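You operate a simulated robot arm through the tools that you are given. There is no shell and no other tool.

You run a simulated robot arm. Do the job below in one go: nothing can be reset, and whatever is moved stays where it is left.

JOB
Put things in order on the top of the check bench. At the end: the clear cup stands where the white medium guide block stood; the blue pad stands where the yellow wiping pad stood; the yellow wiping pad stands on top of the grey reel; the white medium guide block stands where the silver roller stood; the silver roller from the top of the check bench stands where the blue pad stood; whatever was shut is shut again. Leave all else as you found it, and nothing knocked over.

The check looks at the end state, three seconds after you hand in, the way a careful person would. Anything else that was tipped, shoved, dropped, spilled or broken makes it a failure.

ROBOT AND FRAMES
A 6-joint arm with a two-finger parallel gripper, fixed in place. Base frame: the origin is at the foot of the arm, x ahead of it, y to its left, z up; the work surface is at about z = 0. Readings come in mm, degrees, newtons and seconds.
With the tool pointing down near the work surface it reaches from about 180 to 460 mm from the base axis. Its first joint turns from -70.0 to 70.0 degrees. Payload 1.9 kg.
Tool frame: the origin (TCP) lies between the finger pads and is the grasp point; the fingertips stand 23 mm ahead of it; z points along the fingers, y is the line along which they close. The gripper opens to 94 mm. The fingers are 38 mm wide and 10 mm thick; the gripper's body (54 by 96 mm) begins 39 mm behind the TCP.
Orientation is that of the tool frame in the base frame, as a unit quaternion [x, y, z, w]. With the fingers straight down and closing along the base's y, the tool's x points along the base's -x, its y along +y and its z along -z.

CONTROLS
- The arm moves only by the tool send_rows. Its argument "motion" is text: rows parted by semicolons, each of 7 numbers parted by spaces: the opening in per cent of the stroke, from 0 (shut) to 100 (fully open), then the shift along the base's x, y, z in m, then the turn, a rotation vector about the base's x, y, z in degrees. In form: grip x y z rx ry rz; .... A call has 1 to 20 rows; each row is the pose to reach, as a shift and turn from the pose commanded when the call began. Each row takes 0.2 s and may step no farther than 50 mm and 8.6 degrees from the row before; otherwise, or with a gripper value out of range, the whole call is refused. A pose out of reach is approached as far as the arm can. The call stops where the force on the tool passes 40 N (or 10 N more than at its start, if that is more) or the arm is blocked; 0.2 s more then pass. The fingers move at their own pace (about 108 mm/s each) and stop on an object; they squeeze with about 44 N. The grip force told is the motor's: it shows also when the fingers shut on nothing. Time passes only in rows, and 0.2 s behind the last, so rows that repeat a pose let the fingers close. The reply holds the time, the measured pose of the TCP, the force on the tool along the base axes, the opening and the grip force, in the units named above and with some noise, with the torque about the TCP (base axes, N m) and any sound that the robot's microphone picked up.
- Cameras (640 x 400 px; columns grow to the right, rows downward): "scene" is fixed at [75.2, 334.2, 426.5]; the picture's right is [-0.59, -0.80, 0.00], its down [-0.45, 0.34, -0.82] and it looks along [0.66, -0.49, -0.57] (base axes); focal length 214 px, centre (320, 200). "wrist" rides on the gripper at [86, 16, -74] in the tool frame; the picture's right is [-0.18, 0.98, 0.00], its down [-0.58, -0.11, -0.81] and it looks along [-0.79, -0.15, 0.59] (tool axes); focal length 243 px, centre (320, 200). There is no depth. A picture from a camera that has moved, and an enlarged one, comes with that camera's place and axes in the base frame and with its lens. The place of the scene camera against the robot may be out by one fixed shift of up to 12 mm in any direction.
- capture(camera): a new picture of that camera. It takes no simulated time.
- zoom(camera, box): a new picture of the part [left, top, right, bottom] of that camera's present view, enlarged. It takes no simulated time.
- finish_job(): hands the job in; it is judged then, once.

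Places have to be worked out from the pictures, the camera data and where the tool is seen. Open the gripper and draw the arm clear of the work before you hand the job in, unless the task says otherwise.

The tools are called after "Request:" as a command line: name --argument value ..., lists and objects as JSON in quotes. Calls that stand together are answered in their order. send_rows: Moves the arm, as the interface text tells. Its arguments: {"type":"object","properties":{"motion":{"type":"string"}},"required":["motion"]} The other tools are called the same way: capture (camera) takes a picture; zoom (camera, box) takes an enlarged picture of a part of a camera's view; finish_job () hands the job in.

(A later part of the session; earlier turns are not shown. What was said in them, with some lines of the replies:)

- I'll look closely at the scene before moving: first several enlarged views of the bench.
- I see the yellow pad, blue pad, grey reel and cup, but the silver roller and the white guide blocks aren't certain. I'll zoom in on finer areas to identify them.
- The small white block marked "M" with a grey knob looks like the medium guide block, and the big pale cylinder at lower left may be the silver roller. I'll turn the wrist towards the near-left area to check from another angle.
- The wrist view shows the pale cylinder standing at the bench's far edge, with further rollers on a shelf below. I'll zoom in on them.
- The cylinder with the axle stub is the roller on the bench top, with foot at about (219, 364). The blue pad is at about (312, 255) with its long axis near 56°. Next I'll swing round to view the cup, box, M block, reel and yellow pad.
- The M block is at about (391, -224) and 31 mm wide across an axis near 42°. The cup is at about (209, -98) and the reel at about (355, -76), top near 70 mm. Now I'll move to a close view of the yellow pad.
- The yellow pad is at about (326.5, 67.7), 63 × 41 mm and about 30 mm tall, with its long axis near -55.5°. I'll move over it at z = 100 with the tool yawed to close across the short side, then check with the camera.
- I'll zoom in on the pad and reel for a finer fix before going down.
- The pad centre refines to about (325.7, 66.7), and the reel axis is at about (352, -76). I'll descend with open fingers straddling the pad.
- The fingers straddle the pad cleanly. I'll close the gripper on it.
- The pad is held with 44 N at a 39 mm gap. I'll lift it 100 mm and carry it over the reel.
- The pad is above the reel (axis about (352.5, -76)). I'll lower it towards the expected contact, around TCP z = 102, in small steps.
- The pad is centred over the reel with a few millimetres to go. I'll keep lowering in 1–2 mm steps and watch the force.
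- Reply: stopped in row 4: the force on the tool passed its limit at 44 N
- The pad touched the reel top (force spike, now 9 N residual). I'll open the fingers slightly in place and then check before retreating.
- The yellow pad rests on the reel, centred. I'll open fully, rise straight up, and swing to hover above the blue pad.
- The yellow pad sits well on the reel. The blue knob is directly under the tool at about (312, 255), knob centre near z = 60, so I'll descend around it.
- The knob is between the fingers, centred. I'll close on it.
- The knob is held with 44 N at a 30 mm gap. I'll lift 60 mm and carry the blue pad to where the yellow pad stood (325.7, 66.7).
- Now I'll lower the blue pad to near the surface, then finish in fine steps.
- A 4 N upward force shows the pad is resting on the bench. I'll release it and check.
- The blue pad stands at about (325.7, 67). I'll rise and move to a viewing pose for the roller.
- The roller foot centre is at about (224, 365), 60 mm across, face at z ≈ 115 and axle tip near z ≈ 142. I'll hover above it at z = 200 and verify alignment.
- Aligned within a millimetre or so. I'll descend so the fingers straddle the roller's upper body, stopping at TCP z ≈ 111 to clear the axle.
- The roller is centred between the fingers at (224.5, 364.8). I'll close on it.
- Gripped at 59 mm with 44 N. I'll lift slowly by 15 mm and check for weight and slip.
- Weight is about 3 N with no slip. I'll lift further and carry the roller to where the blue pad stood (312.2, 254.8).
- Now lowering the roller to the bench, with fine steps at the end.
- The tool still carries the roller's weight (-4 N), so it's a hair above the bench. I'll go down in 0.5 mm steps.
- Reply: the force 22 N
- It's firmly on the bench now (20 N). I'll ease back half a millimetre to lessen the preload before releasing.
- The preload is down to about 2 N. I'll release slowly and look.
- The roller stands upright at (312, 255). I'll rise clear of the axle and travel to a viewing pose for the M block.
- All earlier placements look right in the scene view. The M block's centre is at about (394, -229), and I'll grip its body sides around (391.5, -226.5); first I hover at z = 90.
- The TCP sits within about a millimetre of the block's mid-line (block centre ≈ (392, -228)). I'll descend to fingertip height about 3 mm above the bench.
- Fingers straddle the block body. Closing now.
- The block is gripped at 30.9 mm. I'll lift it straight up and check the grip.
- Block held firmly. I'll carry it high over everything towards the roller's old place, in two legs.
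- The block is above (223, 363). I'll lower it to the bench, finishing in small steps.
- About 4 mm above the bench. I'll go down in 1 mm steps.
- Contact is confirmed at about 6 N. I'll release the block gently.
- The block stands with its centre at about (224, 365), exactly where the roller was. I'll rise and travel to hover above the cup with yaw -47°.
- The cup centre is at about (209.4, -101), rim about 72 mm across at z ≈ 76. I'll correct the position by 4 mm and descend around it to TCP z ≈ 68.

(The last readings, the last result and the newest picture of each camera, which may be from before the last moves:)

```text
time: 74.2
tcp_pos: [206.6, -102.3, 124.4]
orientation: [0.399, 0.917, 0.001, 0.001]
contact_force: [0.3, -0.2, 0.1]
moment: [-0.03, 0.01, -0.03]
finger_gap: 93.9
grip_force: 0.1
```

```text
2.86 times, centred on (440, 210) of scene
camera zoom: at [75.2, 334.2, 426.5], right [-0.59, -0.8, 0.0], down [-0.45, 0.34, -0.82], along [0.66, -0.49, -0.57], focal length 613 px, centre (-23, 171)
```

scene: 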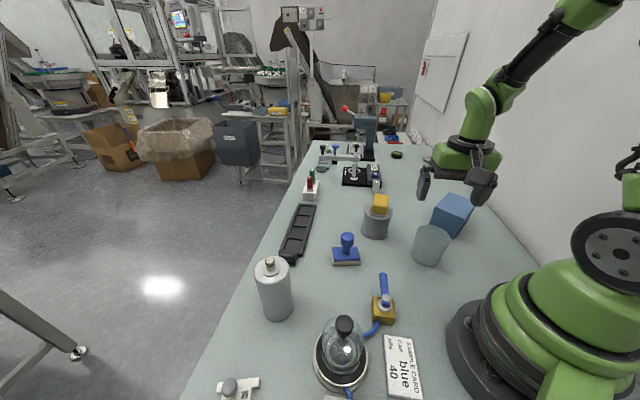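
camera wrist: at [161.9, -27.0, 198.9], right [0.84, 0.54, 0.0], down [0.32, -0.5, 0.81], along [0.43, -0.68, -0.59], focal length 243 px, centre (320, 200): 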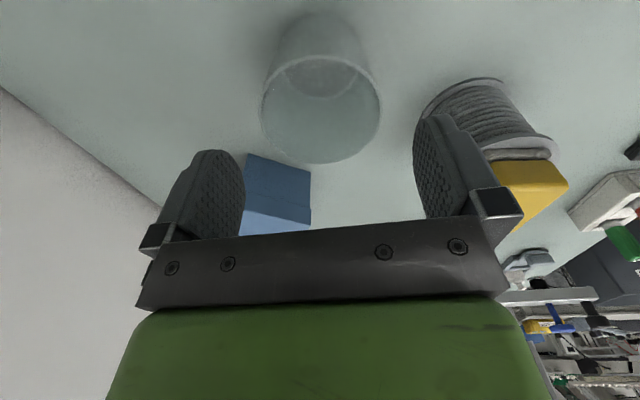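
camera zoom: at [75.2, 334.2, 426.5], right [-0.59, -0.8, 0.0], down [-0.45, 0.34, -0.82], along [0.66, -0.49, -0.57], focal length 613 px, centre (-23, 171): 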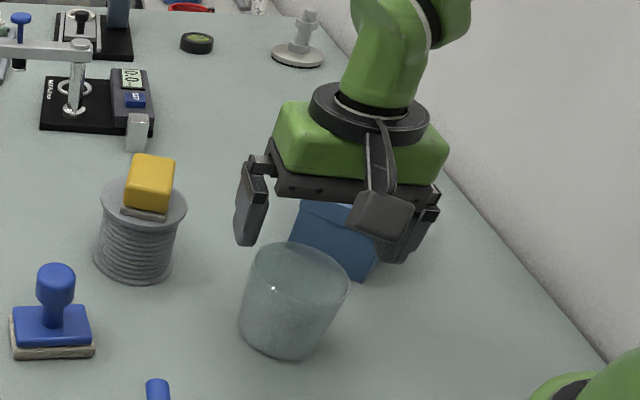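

The cup is well centred between the fingers. I'll descend the rest of the way to z ≈ 68.

Request:
send_rows --motion "100 0.001 -0.0015 -0.015 0 0 0; 100 0.001 -0.0015 -0.03 0 0 0; 100 0.001 -0.0015 -0.045 0 0 0; 100 0.001 -0.0015 -0.057 0 0 0; 100 0.001 -0.0015 -0.057 0 0 0"

Request:
capture --camera "wrist"

Request:
zoom --camera "scene" --box '[380, 160, 500, 280]'

```text
time: 75.4
tcp_pos: [208.7, -103.9, 66.7]
orientation: [0.399, 0.917, 0.0, 0.001]
contact_force: [0.3, -0.1, -0.2]
moment: [0.0, -0.02, 0.03]
finger_gap: 93.9
grip_force: 0.1
```

```text
taken
camera wrist: at [163.0, -28.6, 142.1], right [0.84, 0.54, 0.0], down [0.32, -0.5, 0.81], along [0.43, -0.68, -0.59], focal length 243 px, centre (320, 200)
```

wrist: 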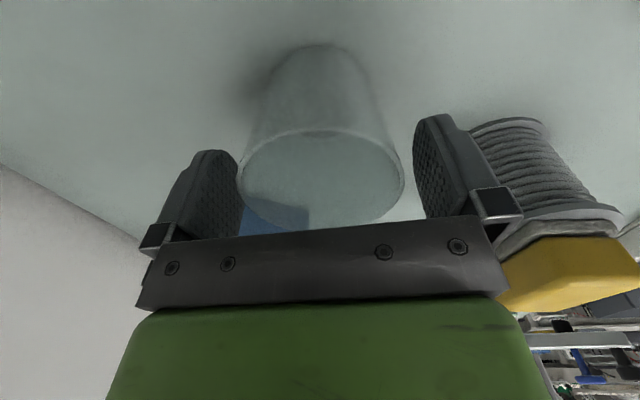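

```text
3.33 times, centred on (440, 220) of scene
camera zoom: at [75.2, 334.2, 426.5], right [-0.59, -0.8, 0.0], down [-0.45, 0.34, -0.82], along [0.66, -0.49, -0.57], focal length 715 px, centre (-80, 133)
```

zoom: 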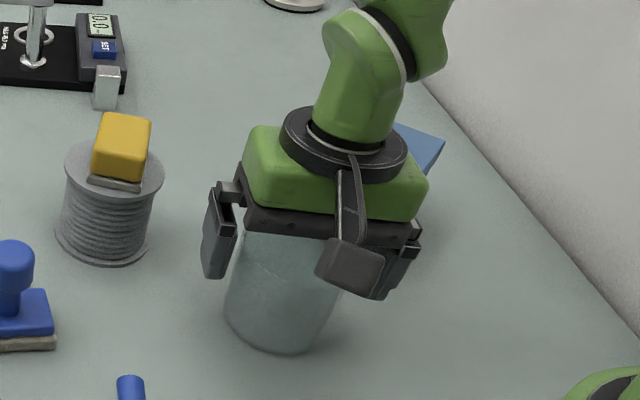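

Everything is aligned. I'll close gently, in small steps, to just under the rim's diameter and read the grip force.

Request:
send_rows --motion "92 0 0 0 0 0 0; 86 0 0 0 0 0 0; 82 0 0 0 0 0 0; 80 0 0 0 0 0 0; 78 0 0 0 0 0 0; 77 0 0 0 0 0 0; 76 0 0 0 0 0 0; 76 0 0 0 0 0 0"

Request:
capture --camera "wrist"

```text
time: 77.2
tcp_pos: [209.0, -102.7, 67.5]
orientation: [0.399, 0.917, 0.001, 0.001]
contact_force: [-0.7, 0.3, 0.9]
moment: [-0.01, 0.01, -0.01]
finger_gap: 72.2
grip_force: 10.5
```

```text
taken
camera wrist: at [163.0, -28.5, 142.3], right [0.84, 0.54, 0.0], down [0.32, -0.5, 0.81], along [0.43, -0.68, -0.59], focal length 243 px, centre (320, 200)
```

wrist: 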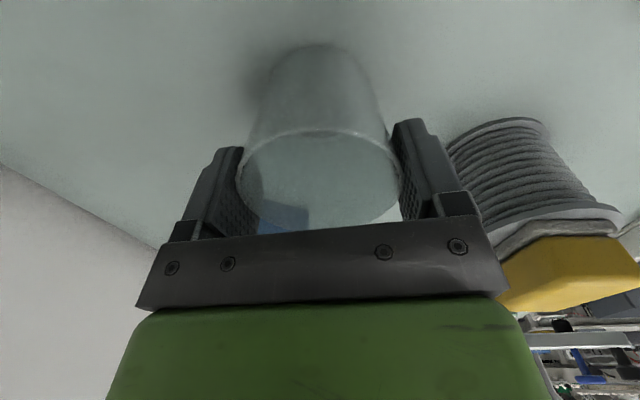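

The grip is 10 N at 72.2 mm. I'll tighten slightly, then lift slowly and check the cup follows.

Request:
send_rows --motion "75 0 0 0 0 0 0; 75 0 0 0.002 0 0 0; 75 0 0 0.004 0 0 0; 75 0 0 0.008 0 0 0; 75 0 0 0.013 0 0 0; 75 0 0 0.02 0 0 0; 75 0 0 0.02 0 0 0"

Request:
capture --camera "wrist"

Request:
zoom --camera "scene" --box '[380, 160, 500, 280]'

```text
time: 78.8
tcp_pos: [208.8, -102.8, 87.1]
orientation: [0.4, 0.917, 0.001, 0.001]
contact_force: [-0.2, 1.3, 0.1]
moment: [0.02, 0.05, -0.01]
finger_gap: 71.4
grip_force: 22.9
```

```text
taken
camera wrist: at [163.1, -27.8, 162.4], right [0.84, 0.54, 0.0], down [0.32, -0.5, 0.81], along [0.43, -0.68, -0.59], focal length 243 px, centre (320, 200)
```

wrist: 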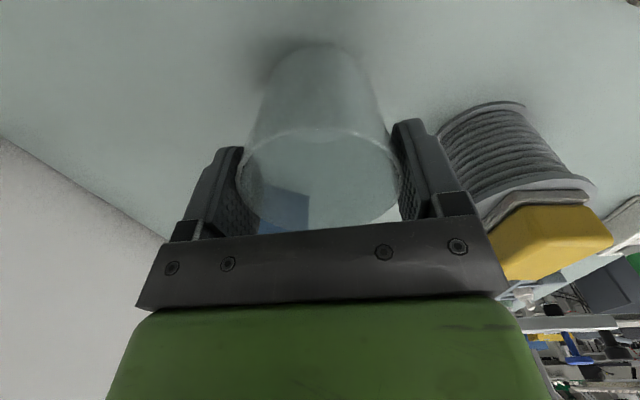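

```text
3.33 times, centred on (440, 220) of scene
camera zoom: at [75.2, 334.2, 426.5], right [-0.59, -0.8, 0.0], down [-0.45, 0.34, -0.82], along [0.66, -0.49, -0.57], focal length 715 px, centre (-80, 133)
```

zoom: 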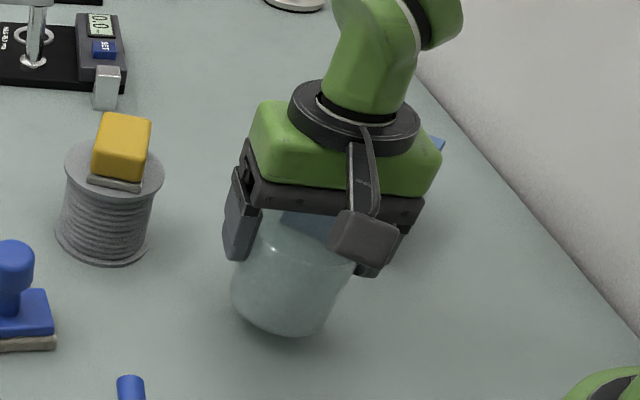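

The cup lifts cleanly and upright at 23 N. I'll raise it higher and carry it to the M block's old place (392, -228).

Request:
send_rows --motion "75 0 0 0.02 0 0 0; 75 0 0 0.045 0 0 0; 75 0 0 0.07 0 0 0; 75 0 0 0.09 0 0 0; 75 0.0183 -0.0126 0.09 0 0 0; 75 0.0365 -0.0253 0.09 0 0 0; 75 0.0548 -0.0379 0.09 0 0 0; 75 0.0731 -0.0506 0.09 0 0 0; 75 0.0914 -0.0632 0.09 0 0 0; 75 0.1096 -0.0758 0.09 0 0 0; 75 0.1279 -0.0885 0.09 0 0 0; 75 0.1462 -0.1011 0.09 0 0 0; 75 0.1644 -0.1138 0.09 0 0 0; 75 0.1827 -0.1264 0.09 0 0 0; 75 0.1827 -0.1264 0.09 0 0 0; 75 0.1827 -0.1264 0.09 0 0 0"

Request:
capture --camera "wrist"

Request:
capture --camera "scene"

Request:
zoom --camera "scene" --box '[340, 120, 480, 250]'

```text
time: 82.2
tcp_pos: [391.2, -229.1, 178.4]
orientation: [0.398, 0.917, 0.001, 0.0]
contact_force: [-0.6, -0.8, -0.9]
moment: [-0.01, 0.03, 0.05]
finger_gap: 71.5
grip_force: 23.0
```

```text
taken
camera wrist: at [345.4, -154.9, 252.9], right [0.84, 0.54, 0.0], down [0.32, -0.5, 0.81], along [0.43, -0.68, -0.59], focal length 243 px, centre (320, 200)
```

wrist: 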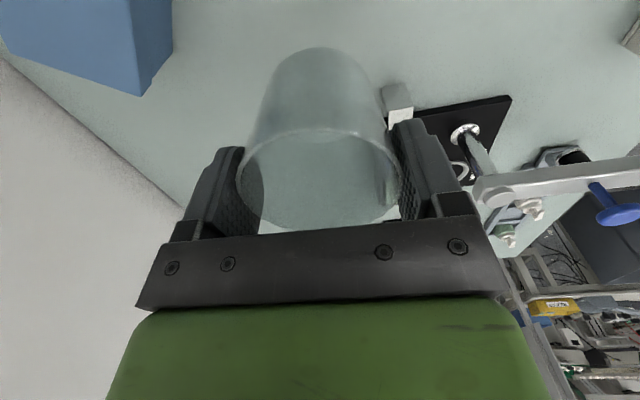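

```text
taken
```

scene: 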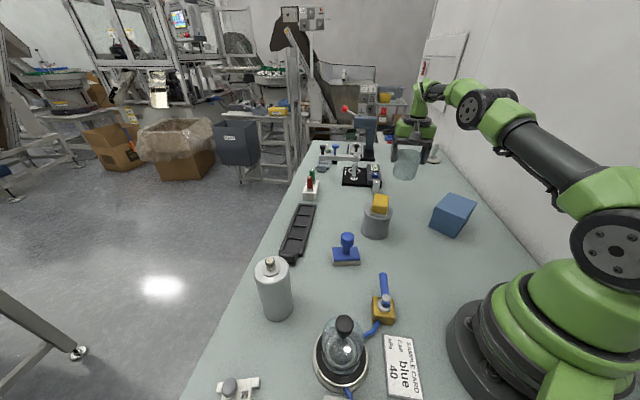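

```text
3.08 times, centred on (410, 185) of scene
camera zoom: at [75.2, 334.2, 426.5], right [-0.59, -0.8, 0.0], down [-0.45, 0.34, -0.82], along [0.66, -0.49, -0.57], focal length 660 px, centre (43, 246)
```

zoom: 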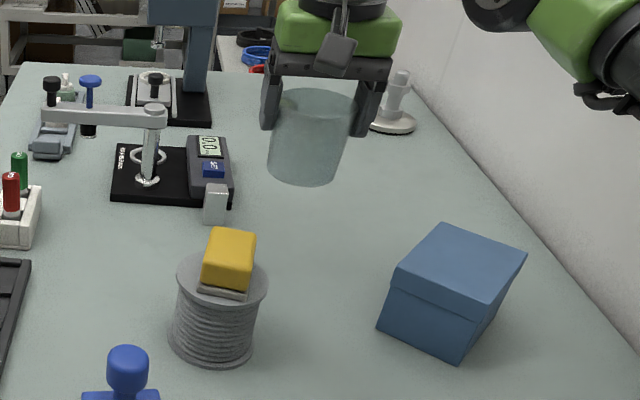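

The cup is above (392, -228). I'll lower it to a few millimetres above the bench.

Request:
send_rows --motion "75 0 0 -0.02 0 0 0; 75 0 0 -0.045 0 0 0; 75 0 0 -0.07 0 0 0; 75 0 0 -0.09 0 0 0; 75 0 0 -0.1 0 0 0; 75 0 0 -0.106 0 0 0; 75 0 0 -0.106 0 0 0"

Request:
capture --camera "wrist"

Request:
zoom --camera "scene" --box '[340, 120, 480, 250]'

```text
time: 83.8
tcp_pos: [391.1, -230.2, 71.0]
orientation: [0.398, 0.917, 0.001, 0.001]
contact_force: [0.4, 0.4, -0.7]
moment: [0.04, 0.01, 0.0]
finger_gap: 71.4
grip_force: 11.0
```

```text
taken
camera wrist: at [345.6, -154.9, 146.3], right [0.84, 0.54, 0.0], down [0.32, -0.5, 0.81], along [0.43, -0.68, -0.59], focal length 243 px, centre (320, 200)
```

wrist: 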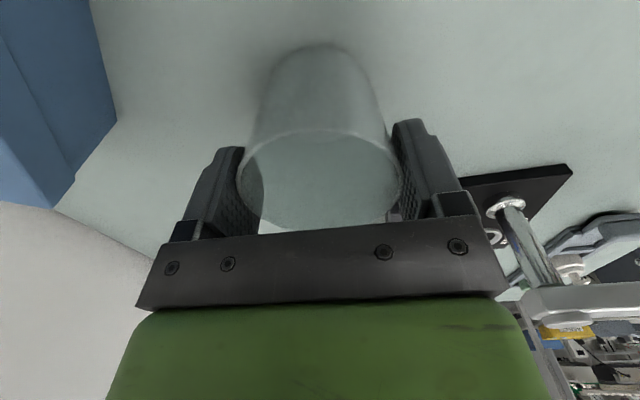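

```text
3.08 times, centred on (410, 185) of scene
camera zoom: at [75.2, 334.2, 426.5], right [-0.59, -0.8, 0.0], down [-0.45, 0.34, -0.82], along [0.66, -0.49, -0.57], focal length 660 px, centre (43, 246)
```

zoom: 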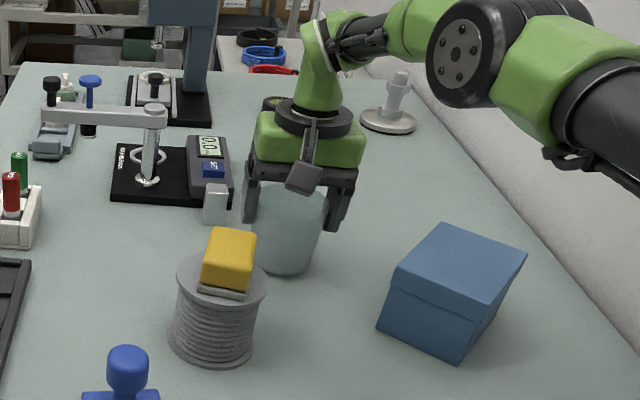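

About 4 mm left. I'll lower in 1 mm steps and watch for contact.

Request:
send_rows --motion "75 0 0 -0.001 0 0 0; 75 0 0 -0.002 0 0 0; 75 0 0 -0.003 0 0 0; 75 0 0 -0.0035 0 0 0; 75 0 0 -0.0035 0 0 0"

```text
time: 85.0
tcp_pos: [391.0, -229.3, 68.2]
orientation: [0.399, 0.917, -0.001, 0.002]
contact_force: [-0.6, 0.8, -0.2]
moment: [0.03, 0.0, -0.01]
finger_gap: 71.6
grip_force: 10.9
```

Request:
send_rows --motion "75 0 0 -0.0005 0 0 0; 75 0 0 -0.001 0 0 0; 75 0 0 -0.001 0 0 0"

```text
time: 85.8
tcp_pos: [391.8, -228.6, 68.4]
orientation: [0.398, 0.917, 0.001, 0.001]
contact_force: [-1.1, 0.3, 2.1]
moment: [0.01, 0.05, -0.04]
finger_gap: 71.2
grip_force: 22.5
```

A first hint of contact (2 N). One more half-millimetre to confirm.

Request:
send_rows --motion "75 0 0 -0.0005 0 0 0; 75 0 0 -0.0005 0 0 0"

```text
time: 86.4
tcp_pos: [391.1, -229.6, 66.0]
orientation: [0.398, 0.917, 0.0, 0.001]
contact_force: [0.5, 0.5, 2.4]
moment: [-0.01, 0.03, -0.02]
finger_gap: 71.0
grip_force: 23.3
```

The cup is on the bench. I'll release gradually and look.

Request:
send_rows --motion "76 0 0 0 0 0 0; 77 0 0 0 0 0 0; 79 0 0 0 0 0 0; 83 0 0 0 0 0 0; 90 0 0 0 0 0 0; 98 0 0 0 0 0 0; 98 0 0 0 0 0 0"

Request:
capture --camera "wrist"

Request:
zoom --camera "scene" --box '[340, 120, 480, 250]'

```text
time: 88.0
tcp_pos: [392.0, -229.7, 66.1]
orientation: [0.399, 0.917, 0.0, 0.0]
contact_force: [-1.0, 0.0, -0.9]
moment: [0.0, 0.01, -0.02]
finger_gap: 91.9
grip_force: 0.0
```

```text
taken
camera wrist: at [345.9, -154.8, 141.2], right [0.84, 0.54, 0.0], down [0.32, -0.5, 0.81], along [0.43, -0.68, -0.59], focal length 243 px, centre (320, 200)
```

wrist: 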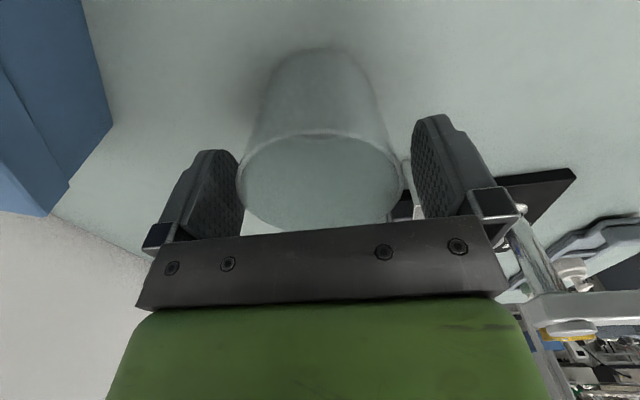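

```text
3.08 times, centred on (410, 185) of scene
camera zoom: at [75.2, 334.2, 426.5], right [-0.59, -0.8, 0.0], down [-0.45, 0.34, -0.82], along [0.66, -0.49, -0.57], focal length 660 px, centre (43, 246)
```

zoom: 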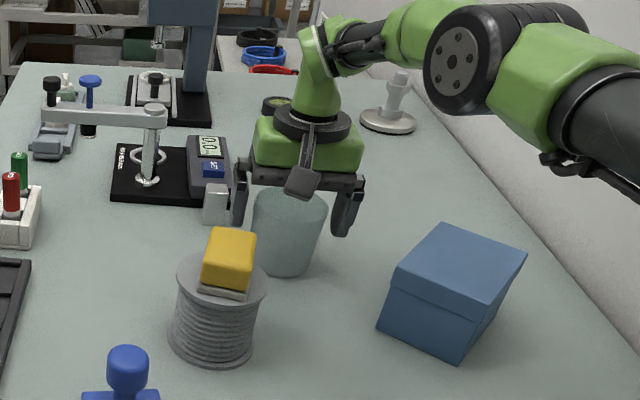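

The cup stands upright and free of the fingers. I'll rise straight up and draw back towards a neutral pose.

Request:
send_rows --motion "100 0 0 0.015 0 0 0; 100 0 0 0.035 0 0 0; 100 0 0 0.06 0 0 0; 100 0 0 0.09 0 0 0; 100 0 0 0.13 0 0 0; 100 -0.02 0.02 0.15 0 0 0; 100 -0.04 0.045 0.17 0 0 0; 100 -0.06 0.07 0.19 0 0 0; 100 -0.06 0.07 0.19 0 0 0"

Request:
capture --camera "wrist"

Request:
capture --camera "scene"

```text
time: 90.0
tcp_pos: [331.8, -158.8, 257.1]
orientation: [0.398, 0.917, 0.0, 0.001]
contact_force: [-0.6, 0.2, -0.1]
moment: [0.0, -0.04, 0.02]
finger_gap: 93.9
grip_force: 0.2
```

```text
taken
camera wrist: at [285.6, -84.2, 331.8], right [0.84, 0.54, 0.0], down [0.32, -0.5, 0.81], along [0.43, -0.68, -0.59], focal length 243 px, centre (320, 200)
```

wrist: 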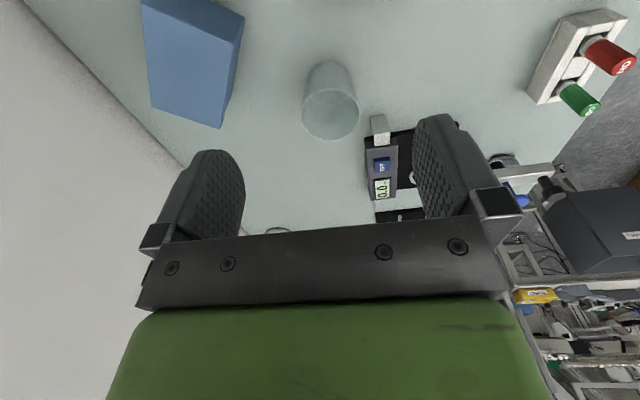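

```text
taken
```

scene: 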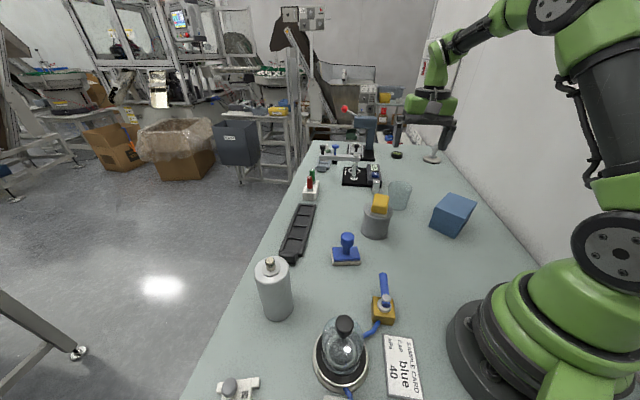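

All items appear in place. I'll verify the cup's spot and the rest with zooms before parking the arm.

Request:
zoom --camera "wrist" --box '[270, 40, 390, 150]'

Request:
zoom --camera "scene" --box '[240, 130, 480, 280]'

Request:
zoom --camera "scene" --box '[180, 250, 440, 400]'

```text
3.64 times, centred on (330, 95) of wrist
camera zoom: at [285.6, -84.2, 331.8], right [0.84, 0.54, 0.0], down [0.32, -0.5, 0.81], along [0.43, -0.68, -0.59], focal length 882 px, centre (284, 582)
```

zoom: 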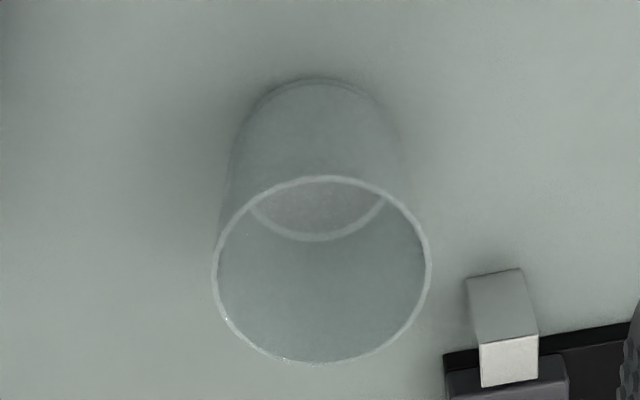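

```text
2.67 times, centred on (360, 205) of scene
camera zoom: at [75.2, 334.2, 426.5], right [-0.59, -0.8, 0.0], down [-0.45, 0.34, -0.82], along [0.66, -0.49, -0.57], focal length 572 px, centre (213, 187)
```

zoom: 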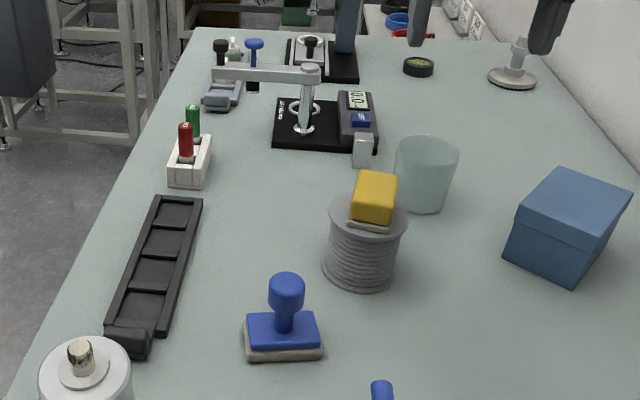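

```text
2.46 times, centred on (310, 325) of scene
camera zoom: at [75.2, 334.2, 426.5], right [-0.59, -0.8, 0.0], down [-0.45, 0.34, -0.82], along [0.66, -0.49, -0.57], focal length 528 px, centre (345, -108)
```

zoom: 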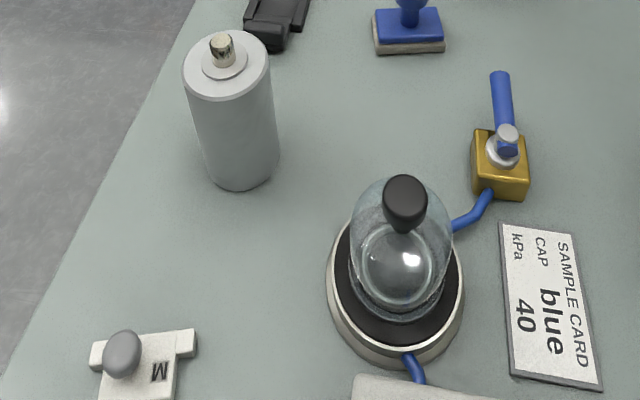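

Every item is in its place: cup at about (392.6, -229.6), roller upright, pads and block settled, box still shut. I'll park the arm near its starting pose.

Request:
send_rows --motion "100 -0.008 0.024 0.01 0 0 6; 100 -0.016 0.048 0.02 0 0 12; 100 -0.024 0.071 0.03 0 0 18; 100 -0.032 0.095 0.04 0 0 24; 100 -0.04 0.119 0.05 0 0 30; 100 -0.048 0.143 0.055 0 0 36; 100 -0.055 0.166 0.06 0 0 42; 100 -0.063 0.19 0.065 0 0 47; 100 -0.063 0.19 0.065 0 0 47; 100 -0.063 0.19 0.065 0 0 47"

Request:
capture --camera "scene"

Request:
capture --camera "wrist"

```text
time: 92.2
tcp_pos: [267.9, 31.1, 320.9]
orientation: [-0.001, 1.0, 0.001, 0.001]
contact_force: [0.0, 0.4, 1.0]
moment: [0.0, -0.01, -0.01]
finger_gap: 93.8
grip_force: 0.0
```

```text
taken
```

scene: 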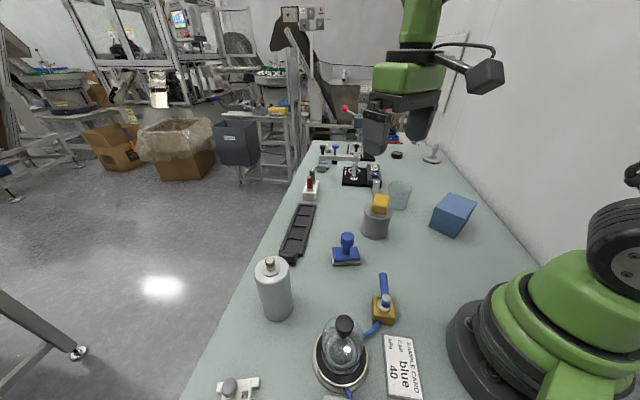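

```text
taken
camera wrist: at [182.9, 47.4, 396.6], right [0.18, 0.98, 0.0], down [0.58, -0.11, 0.81], along [0.79, -0.15, -0.59], focal length 243 px, centre (320, 200)
```

wrist: 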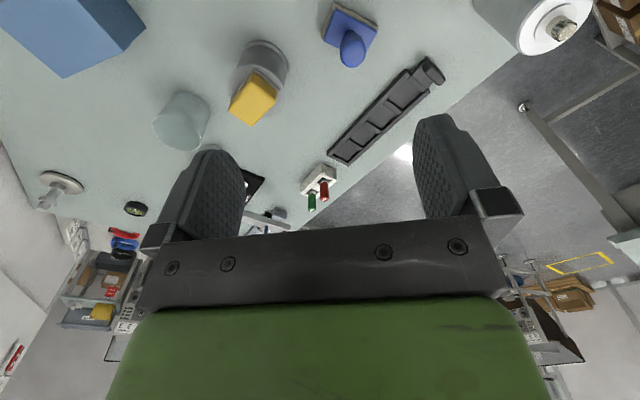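

The arm is parked with the gripper open. All five moves are done, nothing is tipped over, and the blue box was never opened, so I'm handing in the job.

Request:
finish_job

```text
The job is handed in.
```

I made all five moves and handed the job in. In the last pictures everything was standing upright, and the other things on the bench looked as I found them.

| Item | Where it stands now | Position (x, y in mm) |
|---|---|---|
| Yellow wiping pad | on top of the grey reel, centred | about (352, -76) |
| Blue pad | where the yellow wiping pad stood | about (326, 67) |
| Silver roller | where the blue pad stood | about (312, 255) |
| White medium guide block (marked "M") | where the silver roller stood | about (224, 365) |
| Clear cup | where the white guide block stood | about (393, -230) |

The positions come from the camera pictures. By those readings, each item is within a few millimetres of its target. The blue pad is turned differently from how the yellow pad lay, because I matched its place but not its direction.

The blue box was never opened, so it is still shut. The arm is back near its starting pose with the gripper open.
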